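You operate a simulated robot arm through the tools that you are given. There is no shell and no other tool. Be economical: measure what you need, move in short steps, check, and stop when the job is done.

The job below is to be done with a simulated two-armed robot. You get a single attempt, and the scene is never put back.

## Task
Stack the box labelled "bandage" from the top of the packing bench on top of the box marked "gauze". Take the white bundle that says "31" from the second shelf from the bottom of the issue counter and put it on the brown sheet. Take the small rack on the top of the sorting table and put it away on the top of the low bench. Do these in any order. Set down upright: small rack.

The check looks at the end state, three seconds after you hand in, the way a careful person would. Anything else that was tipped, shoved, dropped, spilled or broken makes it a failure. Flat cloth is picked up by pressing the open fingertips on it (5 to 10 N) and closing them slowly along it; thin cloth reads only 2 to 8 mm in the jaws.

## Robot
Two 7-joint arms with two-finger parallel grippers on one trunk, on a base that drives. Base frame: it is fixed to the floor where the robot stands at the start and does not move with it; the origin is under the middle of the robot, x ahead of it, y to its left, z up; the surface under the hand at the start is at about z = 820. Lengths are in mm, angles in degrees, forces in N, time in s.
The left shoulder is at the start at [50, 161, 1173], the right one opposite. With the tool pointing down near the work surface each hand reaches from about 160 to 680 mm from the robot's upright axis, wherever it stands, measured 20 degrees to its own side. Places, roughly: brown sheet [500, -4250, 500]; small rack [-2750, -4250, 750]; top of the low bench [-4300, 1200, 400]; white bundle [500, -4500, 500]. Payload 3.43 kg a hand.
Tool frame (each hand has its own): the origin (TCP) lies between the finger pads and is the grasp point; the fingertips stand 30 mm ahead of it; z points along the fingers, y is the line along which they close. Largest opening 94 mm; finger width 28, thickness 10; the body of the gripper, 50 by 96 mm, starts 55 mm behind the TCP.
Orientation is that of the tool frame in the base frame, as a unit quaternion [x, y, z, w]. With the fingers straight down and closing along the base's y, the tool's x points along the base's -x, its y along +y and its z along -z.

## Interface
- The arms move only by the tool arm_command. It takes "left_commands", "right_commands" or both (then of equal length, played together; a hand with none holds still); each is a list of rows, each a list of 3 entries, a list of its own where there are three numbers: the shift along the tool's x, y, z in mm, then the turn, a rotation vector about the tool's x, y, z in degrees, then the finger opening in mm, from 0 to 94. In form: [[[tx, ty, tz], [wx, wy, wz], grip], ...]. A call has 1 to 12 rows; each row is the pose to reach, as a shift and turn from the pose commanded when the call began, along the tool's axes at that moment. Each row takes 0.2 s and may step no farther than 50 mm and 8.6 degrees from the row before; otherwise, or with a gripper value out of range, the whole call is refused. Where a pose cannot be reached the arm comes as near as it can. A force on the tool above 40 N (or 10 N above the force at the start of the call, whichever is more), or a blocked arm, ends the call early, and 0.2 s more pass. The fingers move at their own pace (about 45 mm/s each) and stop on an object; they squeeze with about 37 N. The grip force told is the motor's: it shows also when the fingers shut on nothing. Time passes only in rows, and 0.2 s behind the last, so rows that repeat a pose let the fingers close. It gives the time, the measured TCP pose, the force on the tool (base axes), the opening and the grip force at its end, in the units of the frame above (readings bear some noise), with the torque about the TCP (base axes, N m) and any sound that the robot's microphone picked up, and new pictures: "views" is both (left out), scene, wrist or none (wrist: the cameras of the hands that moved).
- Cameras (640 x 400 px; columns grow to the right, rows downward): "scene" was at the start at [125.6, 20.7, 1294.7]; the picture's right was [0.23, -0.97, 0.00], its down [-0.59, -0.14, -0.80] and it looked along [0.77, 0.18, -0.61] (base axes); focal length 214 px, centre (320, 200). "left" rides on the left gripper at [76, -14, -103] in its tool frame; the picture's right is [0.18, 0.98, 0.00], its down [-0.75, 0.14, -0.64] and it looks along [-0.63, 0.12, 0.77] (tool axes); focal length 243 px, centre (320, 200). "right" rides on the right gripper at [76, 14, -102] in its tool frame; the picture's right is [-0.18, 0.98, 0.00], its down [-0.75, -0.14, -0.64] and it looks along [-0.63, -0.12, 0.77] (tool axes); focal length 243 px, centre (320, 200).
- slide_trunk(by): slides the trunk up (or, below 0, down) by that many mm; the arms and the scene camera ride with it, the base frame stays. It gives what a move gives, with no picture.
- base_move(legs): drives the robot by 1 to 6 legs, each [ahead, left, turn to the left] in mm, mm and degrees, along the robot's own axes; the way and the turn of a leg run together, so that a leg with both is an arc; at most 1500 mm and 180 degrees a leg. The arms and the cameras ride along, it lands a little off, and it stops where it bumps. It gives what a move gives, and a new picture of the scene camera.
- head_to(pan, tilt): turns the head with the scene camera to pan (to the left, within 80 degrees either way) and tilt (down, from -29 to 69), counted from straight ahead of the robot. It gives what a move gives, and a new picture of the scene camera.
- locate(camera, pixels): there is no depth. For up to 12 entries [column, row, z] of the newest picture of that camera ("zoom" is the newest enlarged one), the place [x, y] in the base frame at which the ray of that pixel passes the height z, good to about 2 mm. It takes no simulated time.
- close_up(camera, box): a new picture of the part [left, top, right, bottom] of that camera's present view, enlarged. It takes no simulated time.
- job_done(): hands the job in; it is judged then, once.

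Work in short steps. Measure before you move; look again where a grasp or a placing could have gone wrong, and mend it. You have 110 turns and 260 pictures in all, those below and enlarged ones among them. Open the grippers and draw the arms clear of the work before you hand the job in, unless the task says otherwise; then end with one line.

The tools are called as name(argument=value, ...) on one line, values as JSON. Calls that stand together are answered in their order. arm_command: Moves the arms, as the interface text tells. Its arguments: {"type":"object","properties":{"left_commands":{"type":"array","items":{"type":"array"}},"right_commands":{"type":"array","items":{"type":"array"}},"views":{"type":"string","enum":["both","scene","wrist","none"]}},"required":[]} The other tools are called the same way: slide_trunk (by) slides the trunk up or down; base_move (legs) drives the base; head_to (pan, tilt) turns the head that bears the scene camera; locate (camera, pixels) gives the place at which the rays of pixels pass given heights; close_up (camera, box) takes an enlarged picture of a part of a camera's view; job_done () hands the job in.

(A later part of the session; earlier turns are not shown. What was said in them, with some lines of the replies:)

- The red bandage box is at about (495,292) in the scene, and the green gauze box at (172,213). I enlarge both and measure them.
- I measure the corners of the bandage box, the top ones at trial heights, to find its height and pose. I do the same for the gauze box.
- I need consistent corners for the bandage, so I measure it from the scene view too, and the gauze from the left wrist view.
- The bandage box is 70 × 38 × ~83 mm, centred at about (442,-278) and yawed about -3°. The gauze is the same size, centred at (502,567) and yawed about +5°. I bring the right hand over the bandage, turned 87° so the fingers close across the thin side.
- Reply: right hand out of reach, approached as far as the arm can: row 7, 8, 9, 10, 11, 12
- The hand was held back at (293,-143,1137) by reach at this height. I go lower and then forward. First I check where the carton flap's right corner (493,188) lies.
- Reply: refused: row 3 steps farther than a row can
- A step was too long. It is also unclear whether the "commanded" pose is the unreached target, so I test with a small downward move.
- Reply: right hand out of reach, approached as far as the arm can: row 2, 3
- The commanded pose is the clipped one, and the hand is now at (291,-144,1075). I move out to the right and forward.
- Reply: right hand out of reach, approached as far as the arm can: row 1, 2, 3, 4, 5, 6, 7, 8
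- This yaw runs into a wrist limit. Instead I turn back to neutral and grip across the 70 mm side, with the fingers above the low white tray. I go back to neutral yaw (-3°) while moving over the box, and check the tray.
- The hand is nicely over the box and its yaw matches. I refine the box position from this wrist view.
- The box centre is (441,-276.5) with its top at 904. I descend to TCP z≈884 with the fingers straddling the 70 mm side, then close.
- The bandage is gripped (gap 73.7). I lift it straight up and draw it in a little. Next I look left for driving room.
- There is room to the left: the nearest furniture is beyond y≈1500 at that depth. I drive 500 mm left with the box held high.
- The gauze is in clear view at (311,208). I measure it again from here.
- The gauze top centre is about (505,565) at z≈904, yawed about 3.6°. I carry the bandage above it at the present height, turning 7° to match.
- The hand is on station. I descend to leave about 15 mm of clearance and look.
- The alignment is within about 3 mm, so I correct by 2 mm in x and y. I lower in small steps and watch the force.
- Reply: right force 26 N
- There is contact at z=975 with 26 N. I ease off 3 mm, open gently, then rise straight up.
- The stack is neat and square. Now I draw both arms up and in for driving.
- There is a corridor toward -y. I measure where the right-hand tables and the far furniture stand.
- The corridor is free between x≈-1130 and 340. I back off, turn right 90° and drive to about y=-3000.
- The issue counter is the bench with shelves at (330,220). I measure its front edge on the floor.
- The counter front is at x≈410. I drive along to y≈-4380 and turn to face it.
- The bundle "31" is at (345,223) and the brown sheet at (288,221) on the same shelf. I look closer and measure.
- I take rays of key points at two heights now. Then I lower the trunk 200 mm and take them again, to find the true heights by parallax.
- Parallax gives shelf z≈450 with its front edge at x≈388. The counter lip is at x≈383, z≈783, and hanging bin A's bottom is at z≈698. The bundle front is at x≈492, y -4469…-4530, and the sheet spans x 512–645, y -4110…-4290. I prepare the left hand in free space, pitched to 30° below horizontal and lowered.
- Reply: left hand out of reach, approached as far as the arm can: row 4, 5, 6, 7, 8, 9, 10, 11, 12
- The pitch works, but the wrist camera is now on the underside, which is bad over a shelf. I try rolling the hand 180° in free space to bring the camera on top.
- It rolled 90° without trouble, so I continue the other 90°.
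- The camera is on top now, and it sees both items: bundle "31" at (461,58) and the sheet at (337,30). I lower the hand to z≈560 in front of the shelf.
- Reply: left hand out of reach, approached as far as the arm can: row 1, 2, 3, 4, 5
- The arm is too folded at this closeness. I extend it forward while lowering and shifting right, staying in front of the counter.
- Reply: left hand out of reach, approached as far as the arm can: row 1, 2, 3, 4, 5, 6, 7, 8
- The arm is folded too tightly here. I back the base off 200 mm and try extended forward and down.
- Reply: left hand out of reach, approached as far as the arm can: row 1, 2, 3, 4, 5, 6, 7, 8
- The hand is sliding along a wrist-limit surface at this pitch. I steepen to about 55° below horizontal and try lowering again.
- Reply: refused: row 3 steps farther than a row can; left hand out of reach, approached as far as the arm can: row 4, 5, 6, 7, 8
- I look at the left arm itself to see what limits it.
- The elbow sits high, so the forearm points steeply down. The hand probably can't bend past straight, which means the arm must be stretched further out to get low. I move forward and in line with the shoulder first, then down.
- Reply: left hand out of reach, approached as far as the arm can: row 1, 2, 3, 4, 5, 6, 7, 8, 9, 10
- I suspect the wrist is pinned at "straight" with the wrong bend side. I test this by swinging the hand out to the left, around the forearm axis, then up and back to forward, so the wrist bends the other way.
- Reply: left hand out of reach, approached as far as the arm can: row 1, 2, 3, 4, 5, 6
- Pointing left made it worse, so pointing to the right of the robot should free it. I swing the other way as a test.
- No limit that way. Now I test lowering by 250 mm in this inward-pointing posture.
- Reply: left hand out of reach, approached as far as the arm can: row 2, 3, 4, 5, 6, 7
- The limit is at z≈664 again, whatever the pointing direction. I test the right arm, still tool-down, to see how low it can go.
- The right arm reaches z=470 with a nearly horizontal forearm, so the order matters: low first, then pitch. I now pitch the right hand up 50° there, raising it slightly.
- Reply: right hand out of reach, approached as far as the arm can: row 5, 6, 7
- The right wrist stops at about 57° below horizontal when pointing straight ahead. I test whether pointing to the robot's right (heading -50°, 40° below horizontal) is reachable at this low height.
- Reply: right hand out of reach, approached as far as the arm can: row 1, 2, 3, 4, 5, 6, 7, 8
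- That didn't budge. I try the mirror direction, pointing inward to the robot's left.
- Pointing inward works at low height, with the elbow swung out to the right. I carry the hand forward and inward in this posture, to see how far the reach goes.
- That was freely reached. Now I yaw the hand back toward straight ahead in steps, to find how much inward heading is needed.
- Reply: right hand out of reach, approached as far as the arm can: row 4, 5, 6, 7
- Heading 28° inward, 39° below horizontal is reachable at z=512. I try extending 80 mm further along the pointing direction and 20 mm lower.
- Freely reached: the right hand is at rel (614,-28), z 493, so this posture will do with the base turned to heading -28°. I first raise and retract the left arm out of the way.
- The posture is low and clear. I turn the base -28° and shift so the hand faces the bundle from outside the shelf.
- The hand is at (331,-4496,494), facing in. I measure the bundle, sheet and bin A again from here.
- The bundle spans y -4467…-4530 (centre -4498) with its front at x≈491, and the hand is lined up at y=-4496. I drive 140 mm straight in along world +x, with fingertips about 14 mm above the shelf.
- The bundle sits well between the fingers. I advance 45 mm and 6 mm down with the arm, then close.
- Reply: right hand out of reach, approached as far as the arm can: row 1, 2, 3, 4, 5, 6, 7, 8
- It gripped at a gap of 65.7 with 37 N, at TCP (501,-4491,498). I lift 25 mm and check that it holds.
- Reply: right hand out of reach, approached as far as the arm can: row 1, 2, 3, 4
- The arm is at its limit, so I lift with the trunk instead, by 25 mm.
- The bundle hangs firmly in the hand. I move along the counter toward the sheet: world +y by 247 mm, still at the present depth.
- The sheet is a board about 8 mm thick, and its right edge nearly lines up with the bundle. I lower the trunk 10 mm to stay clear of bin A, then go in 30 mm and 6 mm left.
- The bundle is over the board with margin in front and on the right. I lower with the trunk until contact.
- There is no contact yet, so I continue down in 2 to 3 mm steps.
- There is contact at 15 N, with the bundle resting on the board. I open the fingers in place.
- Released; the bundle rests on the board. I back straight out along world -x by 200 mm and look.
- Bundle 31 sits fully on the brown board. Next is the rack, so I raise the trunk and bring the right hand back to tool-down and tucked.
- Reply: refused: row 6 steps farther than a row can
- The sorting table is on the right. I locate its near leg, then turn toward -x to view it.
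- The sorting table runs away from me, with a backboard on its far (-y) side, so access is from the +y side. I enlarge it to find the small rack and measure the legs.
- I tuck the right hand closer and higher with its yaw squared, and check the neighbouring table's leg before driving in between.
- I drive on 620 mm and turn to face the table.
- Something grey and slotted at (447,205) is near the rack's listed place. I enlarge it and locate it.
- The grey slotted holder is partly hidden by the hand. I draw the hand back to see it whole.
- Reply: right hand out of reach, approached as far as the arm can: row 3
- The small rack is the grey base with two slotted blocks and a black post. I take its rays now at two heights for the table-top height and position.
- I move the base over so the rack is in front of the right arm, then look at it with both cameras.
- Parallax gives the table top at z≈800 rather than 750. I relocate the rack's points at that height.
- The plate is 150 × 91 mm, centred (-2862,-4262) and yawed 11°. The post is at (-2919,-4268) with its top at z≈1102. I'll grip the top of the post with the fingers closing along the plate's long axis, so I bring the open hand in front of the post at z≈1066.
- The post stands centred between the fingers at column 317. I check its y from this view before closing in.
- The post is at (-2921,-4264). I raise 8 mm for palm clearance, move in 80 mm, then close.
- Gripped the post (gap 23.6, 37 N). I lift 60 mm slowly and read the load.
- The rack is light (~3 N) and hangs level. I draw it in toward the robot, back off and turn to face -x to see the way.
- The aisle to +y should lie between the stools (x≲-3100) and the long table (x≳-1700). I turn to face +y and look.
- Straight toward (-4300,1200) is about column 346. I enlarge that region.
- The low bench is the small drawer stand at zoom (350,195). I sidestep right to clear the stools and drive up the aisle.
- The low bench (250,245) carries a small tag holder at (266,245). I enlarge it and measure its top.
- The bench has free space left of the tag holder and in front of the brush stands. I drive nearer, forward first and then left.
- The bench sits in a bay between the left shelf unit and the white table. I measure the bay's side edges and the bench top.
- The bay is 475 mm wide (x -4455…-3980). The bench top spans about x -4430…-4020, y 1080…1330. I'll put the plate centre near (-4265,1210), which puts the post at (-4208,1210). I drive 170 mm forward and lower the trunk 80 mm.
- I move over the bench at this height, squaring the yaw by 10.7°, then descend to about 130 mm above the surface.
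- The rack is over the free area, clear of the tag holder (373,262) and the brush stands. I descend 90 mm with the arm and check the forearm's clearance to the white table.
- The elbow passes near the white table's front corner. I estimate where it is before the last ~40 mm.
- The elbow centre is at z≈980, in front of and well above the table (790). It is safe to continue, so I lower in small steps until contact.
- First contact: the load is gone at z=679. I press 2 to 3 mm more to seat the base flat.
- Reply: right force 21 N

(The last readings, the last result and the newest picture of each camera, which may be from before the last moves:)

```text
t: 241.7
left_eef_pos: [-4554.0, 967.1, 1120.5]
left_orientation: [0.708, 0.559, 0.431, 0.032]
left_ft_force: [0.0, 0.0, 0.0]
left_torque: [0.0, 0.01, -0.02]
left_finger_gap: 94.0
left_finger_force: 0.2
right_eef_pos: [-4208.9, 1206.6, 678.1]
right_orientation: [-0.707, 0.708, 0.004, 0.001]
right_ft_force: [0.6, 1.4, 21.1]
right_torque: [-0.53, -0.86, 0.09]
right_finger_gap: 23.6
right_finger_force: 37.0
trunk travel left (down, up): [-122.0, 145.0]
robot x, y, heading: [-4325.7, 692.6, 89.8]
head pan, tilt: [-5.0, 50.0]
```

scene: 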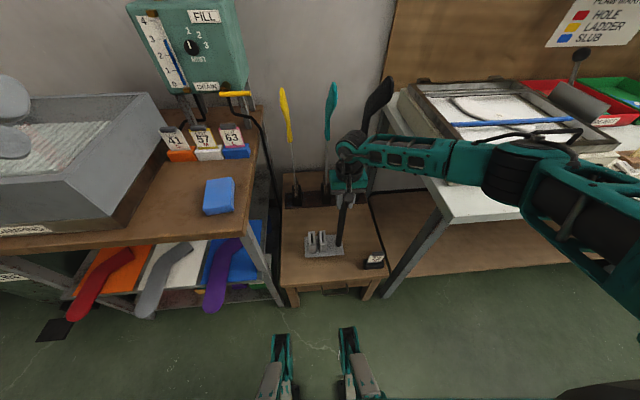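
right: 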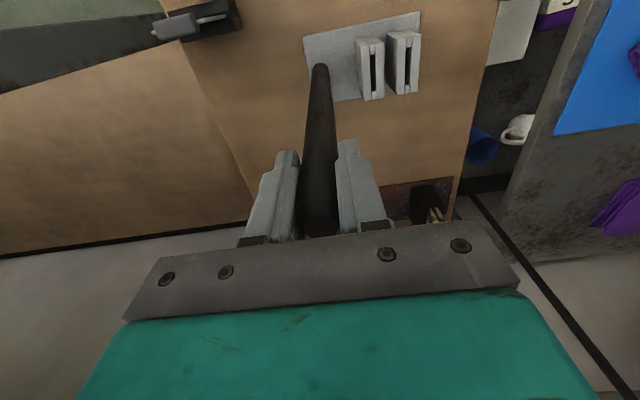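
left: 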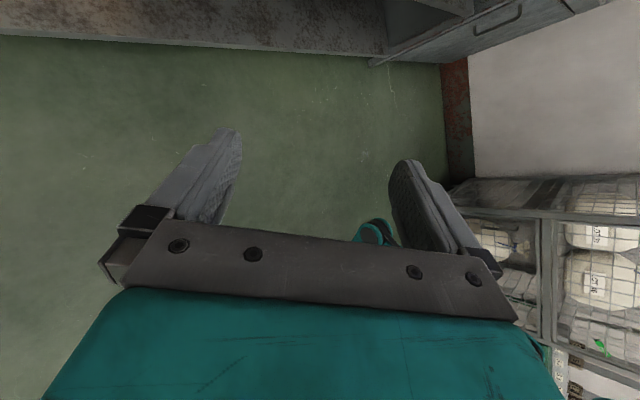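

It is firmly seated at 21 N. I ease off 2 mm, open slowly, then rise straight off the post.

arm_command(right_commands=[[[0, 0, -2], [0, 0, 0], 5], [[0, 0, -2], [0, 0, 0], 5], [[0, 0, -2], [0, 0, 0], 28], [[0, 0, -2], [0, 0, 0], 36], [[0, 0, -2], [0, 0, 0], 60], [[0, 0, -2], [0, 0, 0], 90], [[0, 0, -2], [0, 0, 0], 90], [[0, 0, -35], [0, 0, 0], 90], [[0, 0, -75], [0, 0, 0], 90], [[0, 0, -120], [0, 0, 0], 90], [[0, 0, -165], [0, 0, 0], 90], [[0, 0, -210], [0, 0, 0], 90]])

close_up(camera="scene", box=[270, 170, 398, 290])

```text
t: 244.3
left_eef_pos: [-4553.5, 968.8, 1119.2]
left_orientation: [0.708, 0.56, 0.43, 0.032]
left_ft_force: [0.9, 0.1, -1.3]
left_torque: [0.01, 0.01, 0.03]
left_finger_gap: 93.7
left_finger_force: 0.1
right_eef_pos: [-4208.8, 1205.1, 884.8]
right_orientation: [0.707, -0.707, -0.002, 0.001]
right_ft_force: [0.4, 0.0, 0.9]
right_torque: [0.04, -0.02, 0.0]
right_finger_gap: 90.0
right_finger_force: 0.0
trunk travel left (down, up): [-122.0, 145.0]
robot x, y, heading: [-4329.0, 692.4, 89.9]
head pan, tilt: [-5.0, 50.0]
```

scene: 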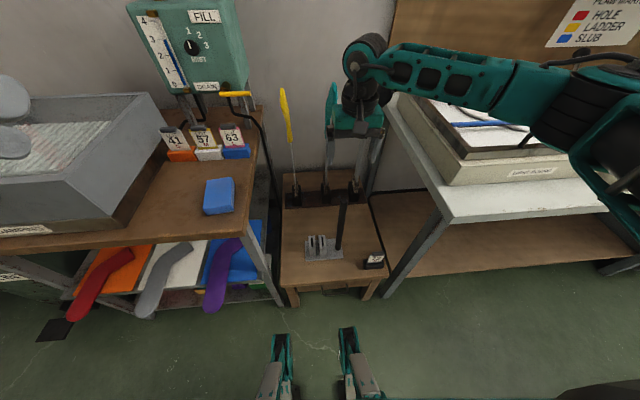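
right: 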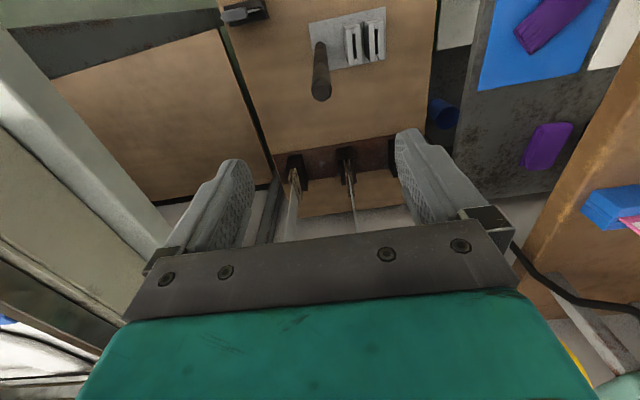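

```text
3.33 times, centred on (334, 230) of scene
```

zoom: 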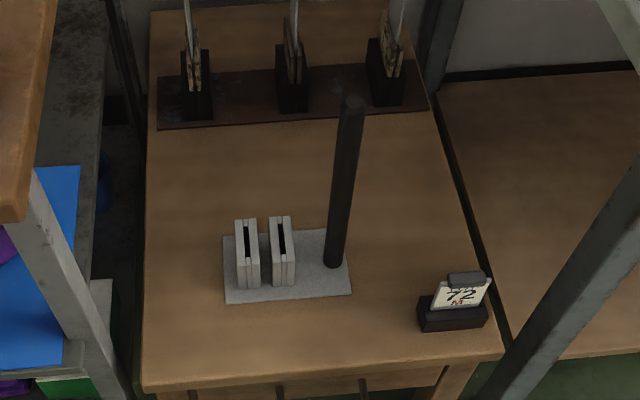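

The rack stands upright on the bench and the tag holder is untouched. I draw the hand back toward the robot, then back the base away and check.

arm_command(right_commands=[[[40, 0, -10], [0, 0, 0], 90], [[80, 0, -20], [0, 0, 0], 90], [[120, 0, -30], [0, 0, 0], 90], [[160, 0, -40], [0, 0, 0], 90], [[190, 0, -40], [0, 0, 0], 90], [[190, 0, -40], [0, 0, 0], 90]], views="none")

base_move(legs=[[-350, 0, 0]])

head_to(pan=-5, tilt=32)

```text
t: 245.7
left_eef_pos: [-4551.8, 969.2, 1121.7]
left_orientation: [0.708, 0.56, 0.43, 0.031]
left_ft_force: [0.1, -0.7, -0.1]
left_torque: [-0.01, 0.02, -0.01]
left_finger_gap: 93.7
left_finger_force: 0.0
right_eef_pos: [-4208.2, 1015.7, 924.0]
right_orientation: [0.707, -0.707, -0.002, 0.001]
right_ft_force: [-1.1, -0.3, 0.7]
right_torque: [0.02, -0.01, -0.01]
right_finger_gap: 89.6
right_finger_force: 0.0
trunk travel left (down, up): [-122.0, 145.0]
robot x, y, heading: [-4323.8, 692.1, 89.5]
head pan, tilt: [-5.0, 50.0]
```

```text
t: 248.0
left_eef_pos: [-4555.4, 618.0, 1120.1]
left_orientation: [0.708, 0.559, 0.431, 0.032]
left_ft_force: [-0.3, -0.2, 0.0]
left_torque: [0.01, -0.03, 0.0]
left_finger_gap: 94.0
left_finger_force: 0.0
right_eef_pos: [-4209.8, 665.4, 925.0]
right_orientation: [0.707, -0.707, -0.002, 0.001]
right_ft_force: [-0.1, 0.5, 0.5]
right_torque: [0.01, -0.01, 0.02]
right_finger_gap: 90.0
right_finger_force: 0.0
trunk travel left (down, up): [-122.0, 145.0]
robot x, y, heading: [-4326.5, 343.5, 89.7]
head pan, tilt: [-5.0, 50.0]
```

scene: 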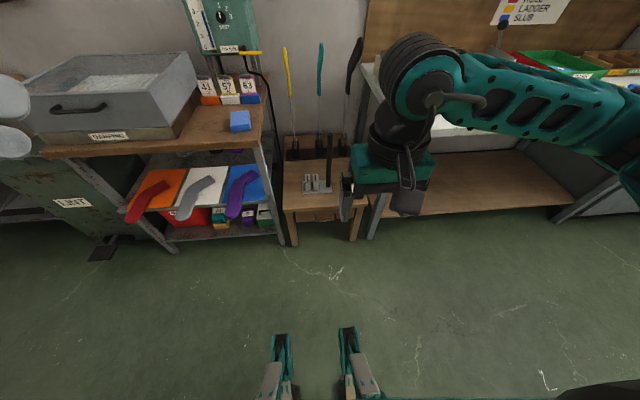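

```text
t: 248.8
left_eef_pos: [-4554.6, 619.2, 1119.4]
left_orientation: [0.708, 0.56, 0.43, 0.032]
left_ft_force: [0.2, 0.5, 0.6]
left_torque: [0.01, -0.04, 0.01]
left_finger_gap: 94.0
left_finger_force: 0.1
right_eef_pos: [-4210.2, 665.9, 924.3]
right_orientation: [-0.707, 0.707, 0.002, 0.0]
right_ft_force: [0.0, 0.2, 0.0]
right_torque: [-0.02, 0.02, 0.0]
right_finger_gap: 90.0
right_finger_force: 0.1
trunk travel left (down, up): [-122.0, 145.0]
robot x, y, heading: [-4330.6, 341.6, 89.8]
head pan, tilt: [-5.0, 32.0]
```

scene: 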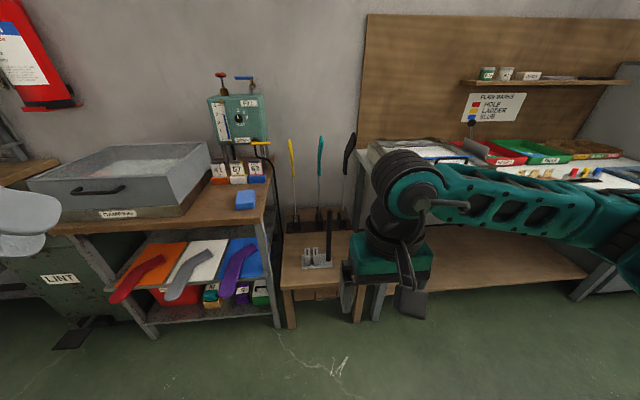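

The rack stands upright on the low bench, everything around it is undisturbed, and both grippers are open and clear. The bandage stack and the bundle were checked earlier, so I hand in.

job_done()

```text
The job is handed in.
```

All three items are in place and the job is handed in: the bandage box is on the gauze box, bundle "31" is on the brown sheet, and the small rack stands upright on the low bench.
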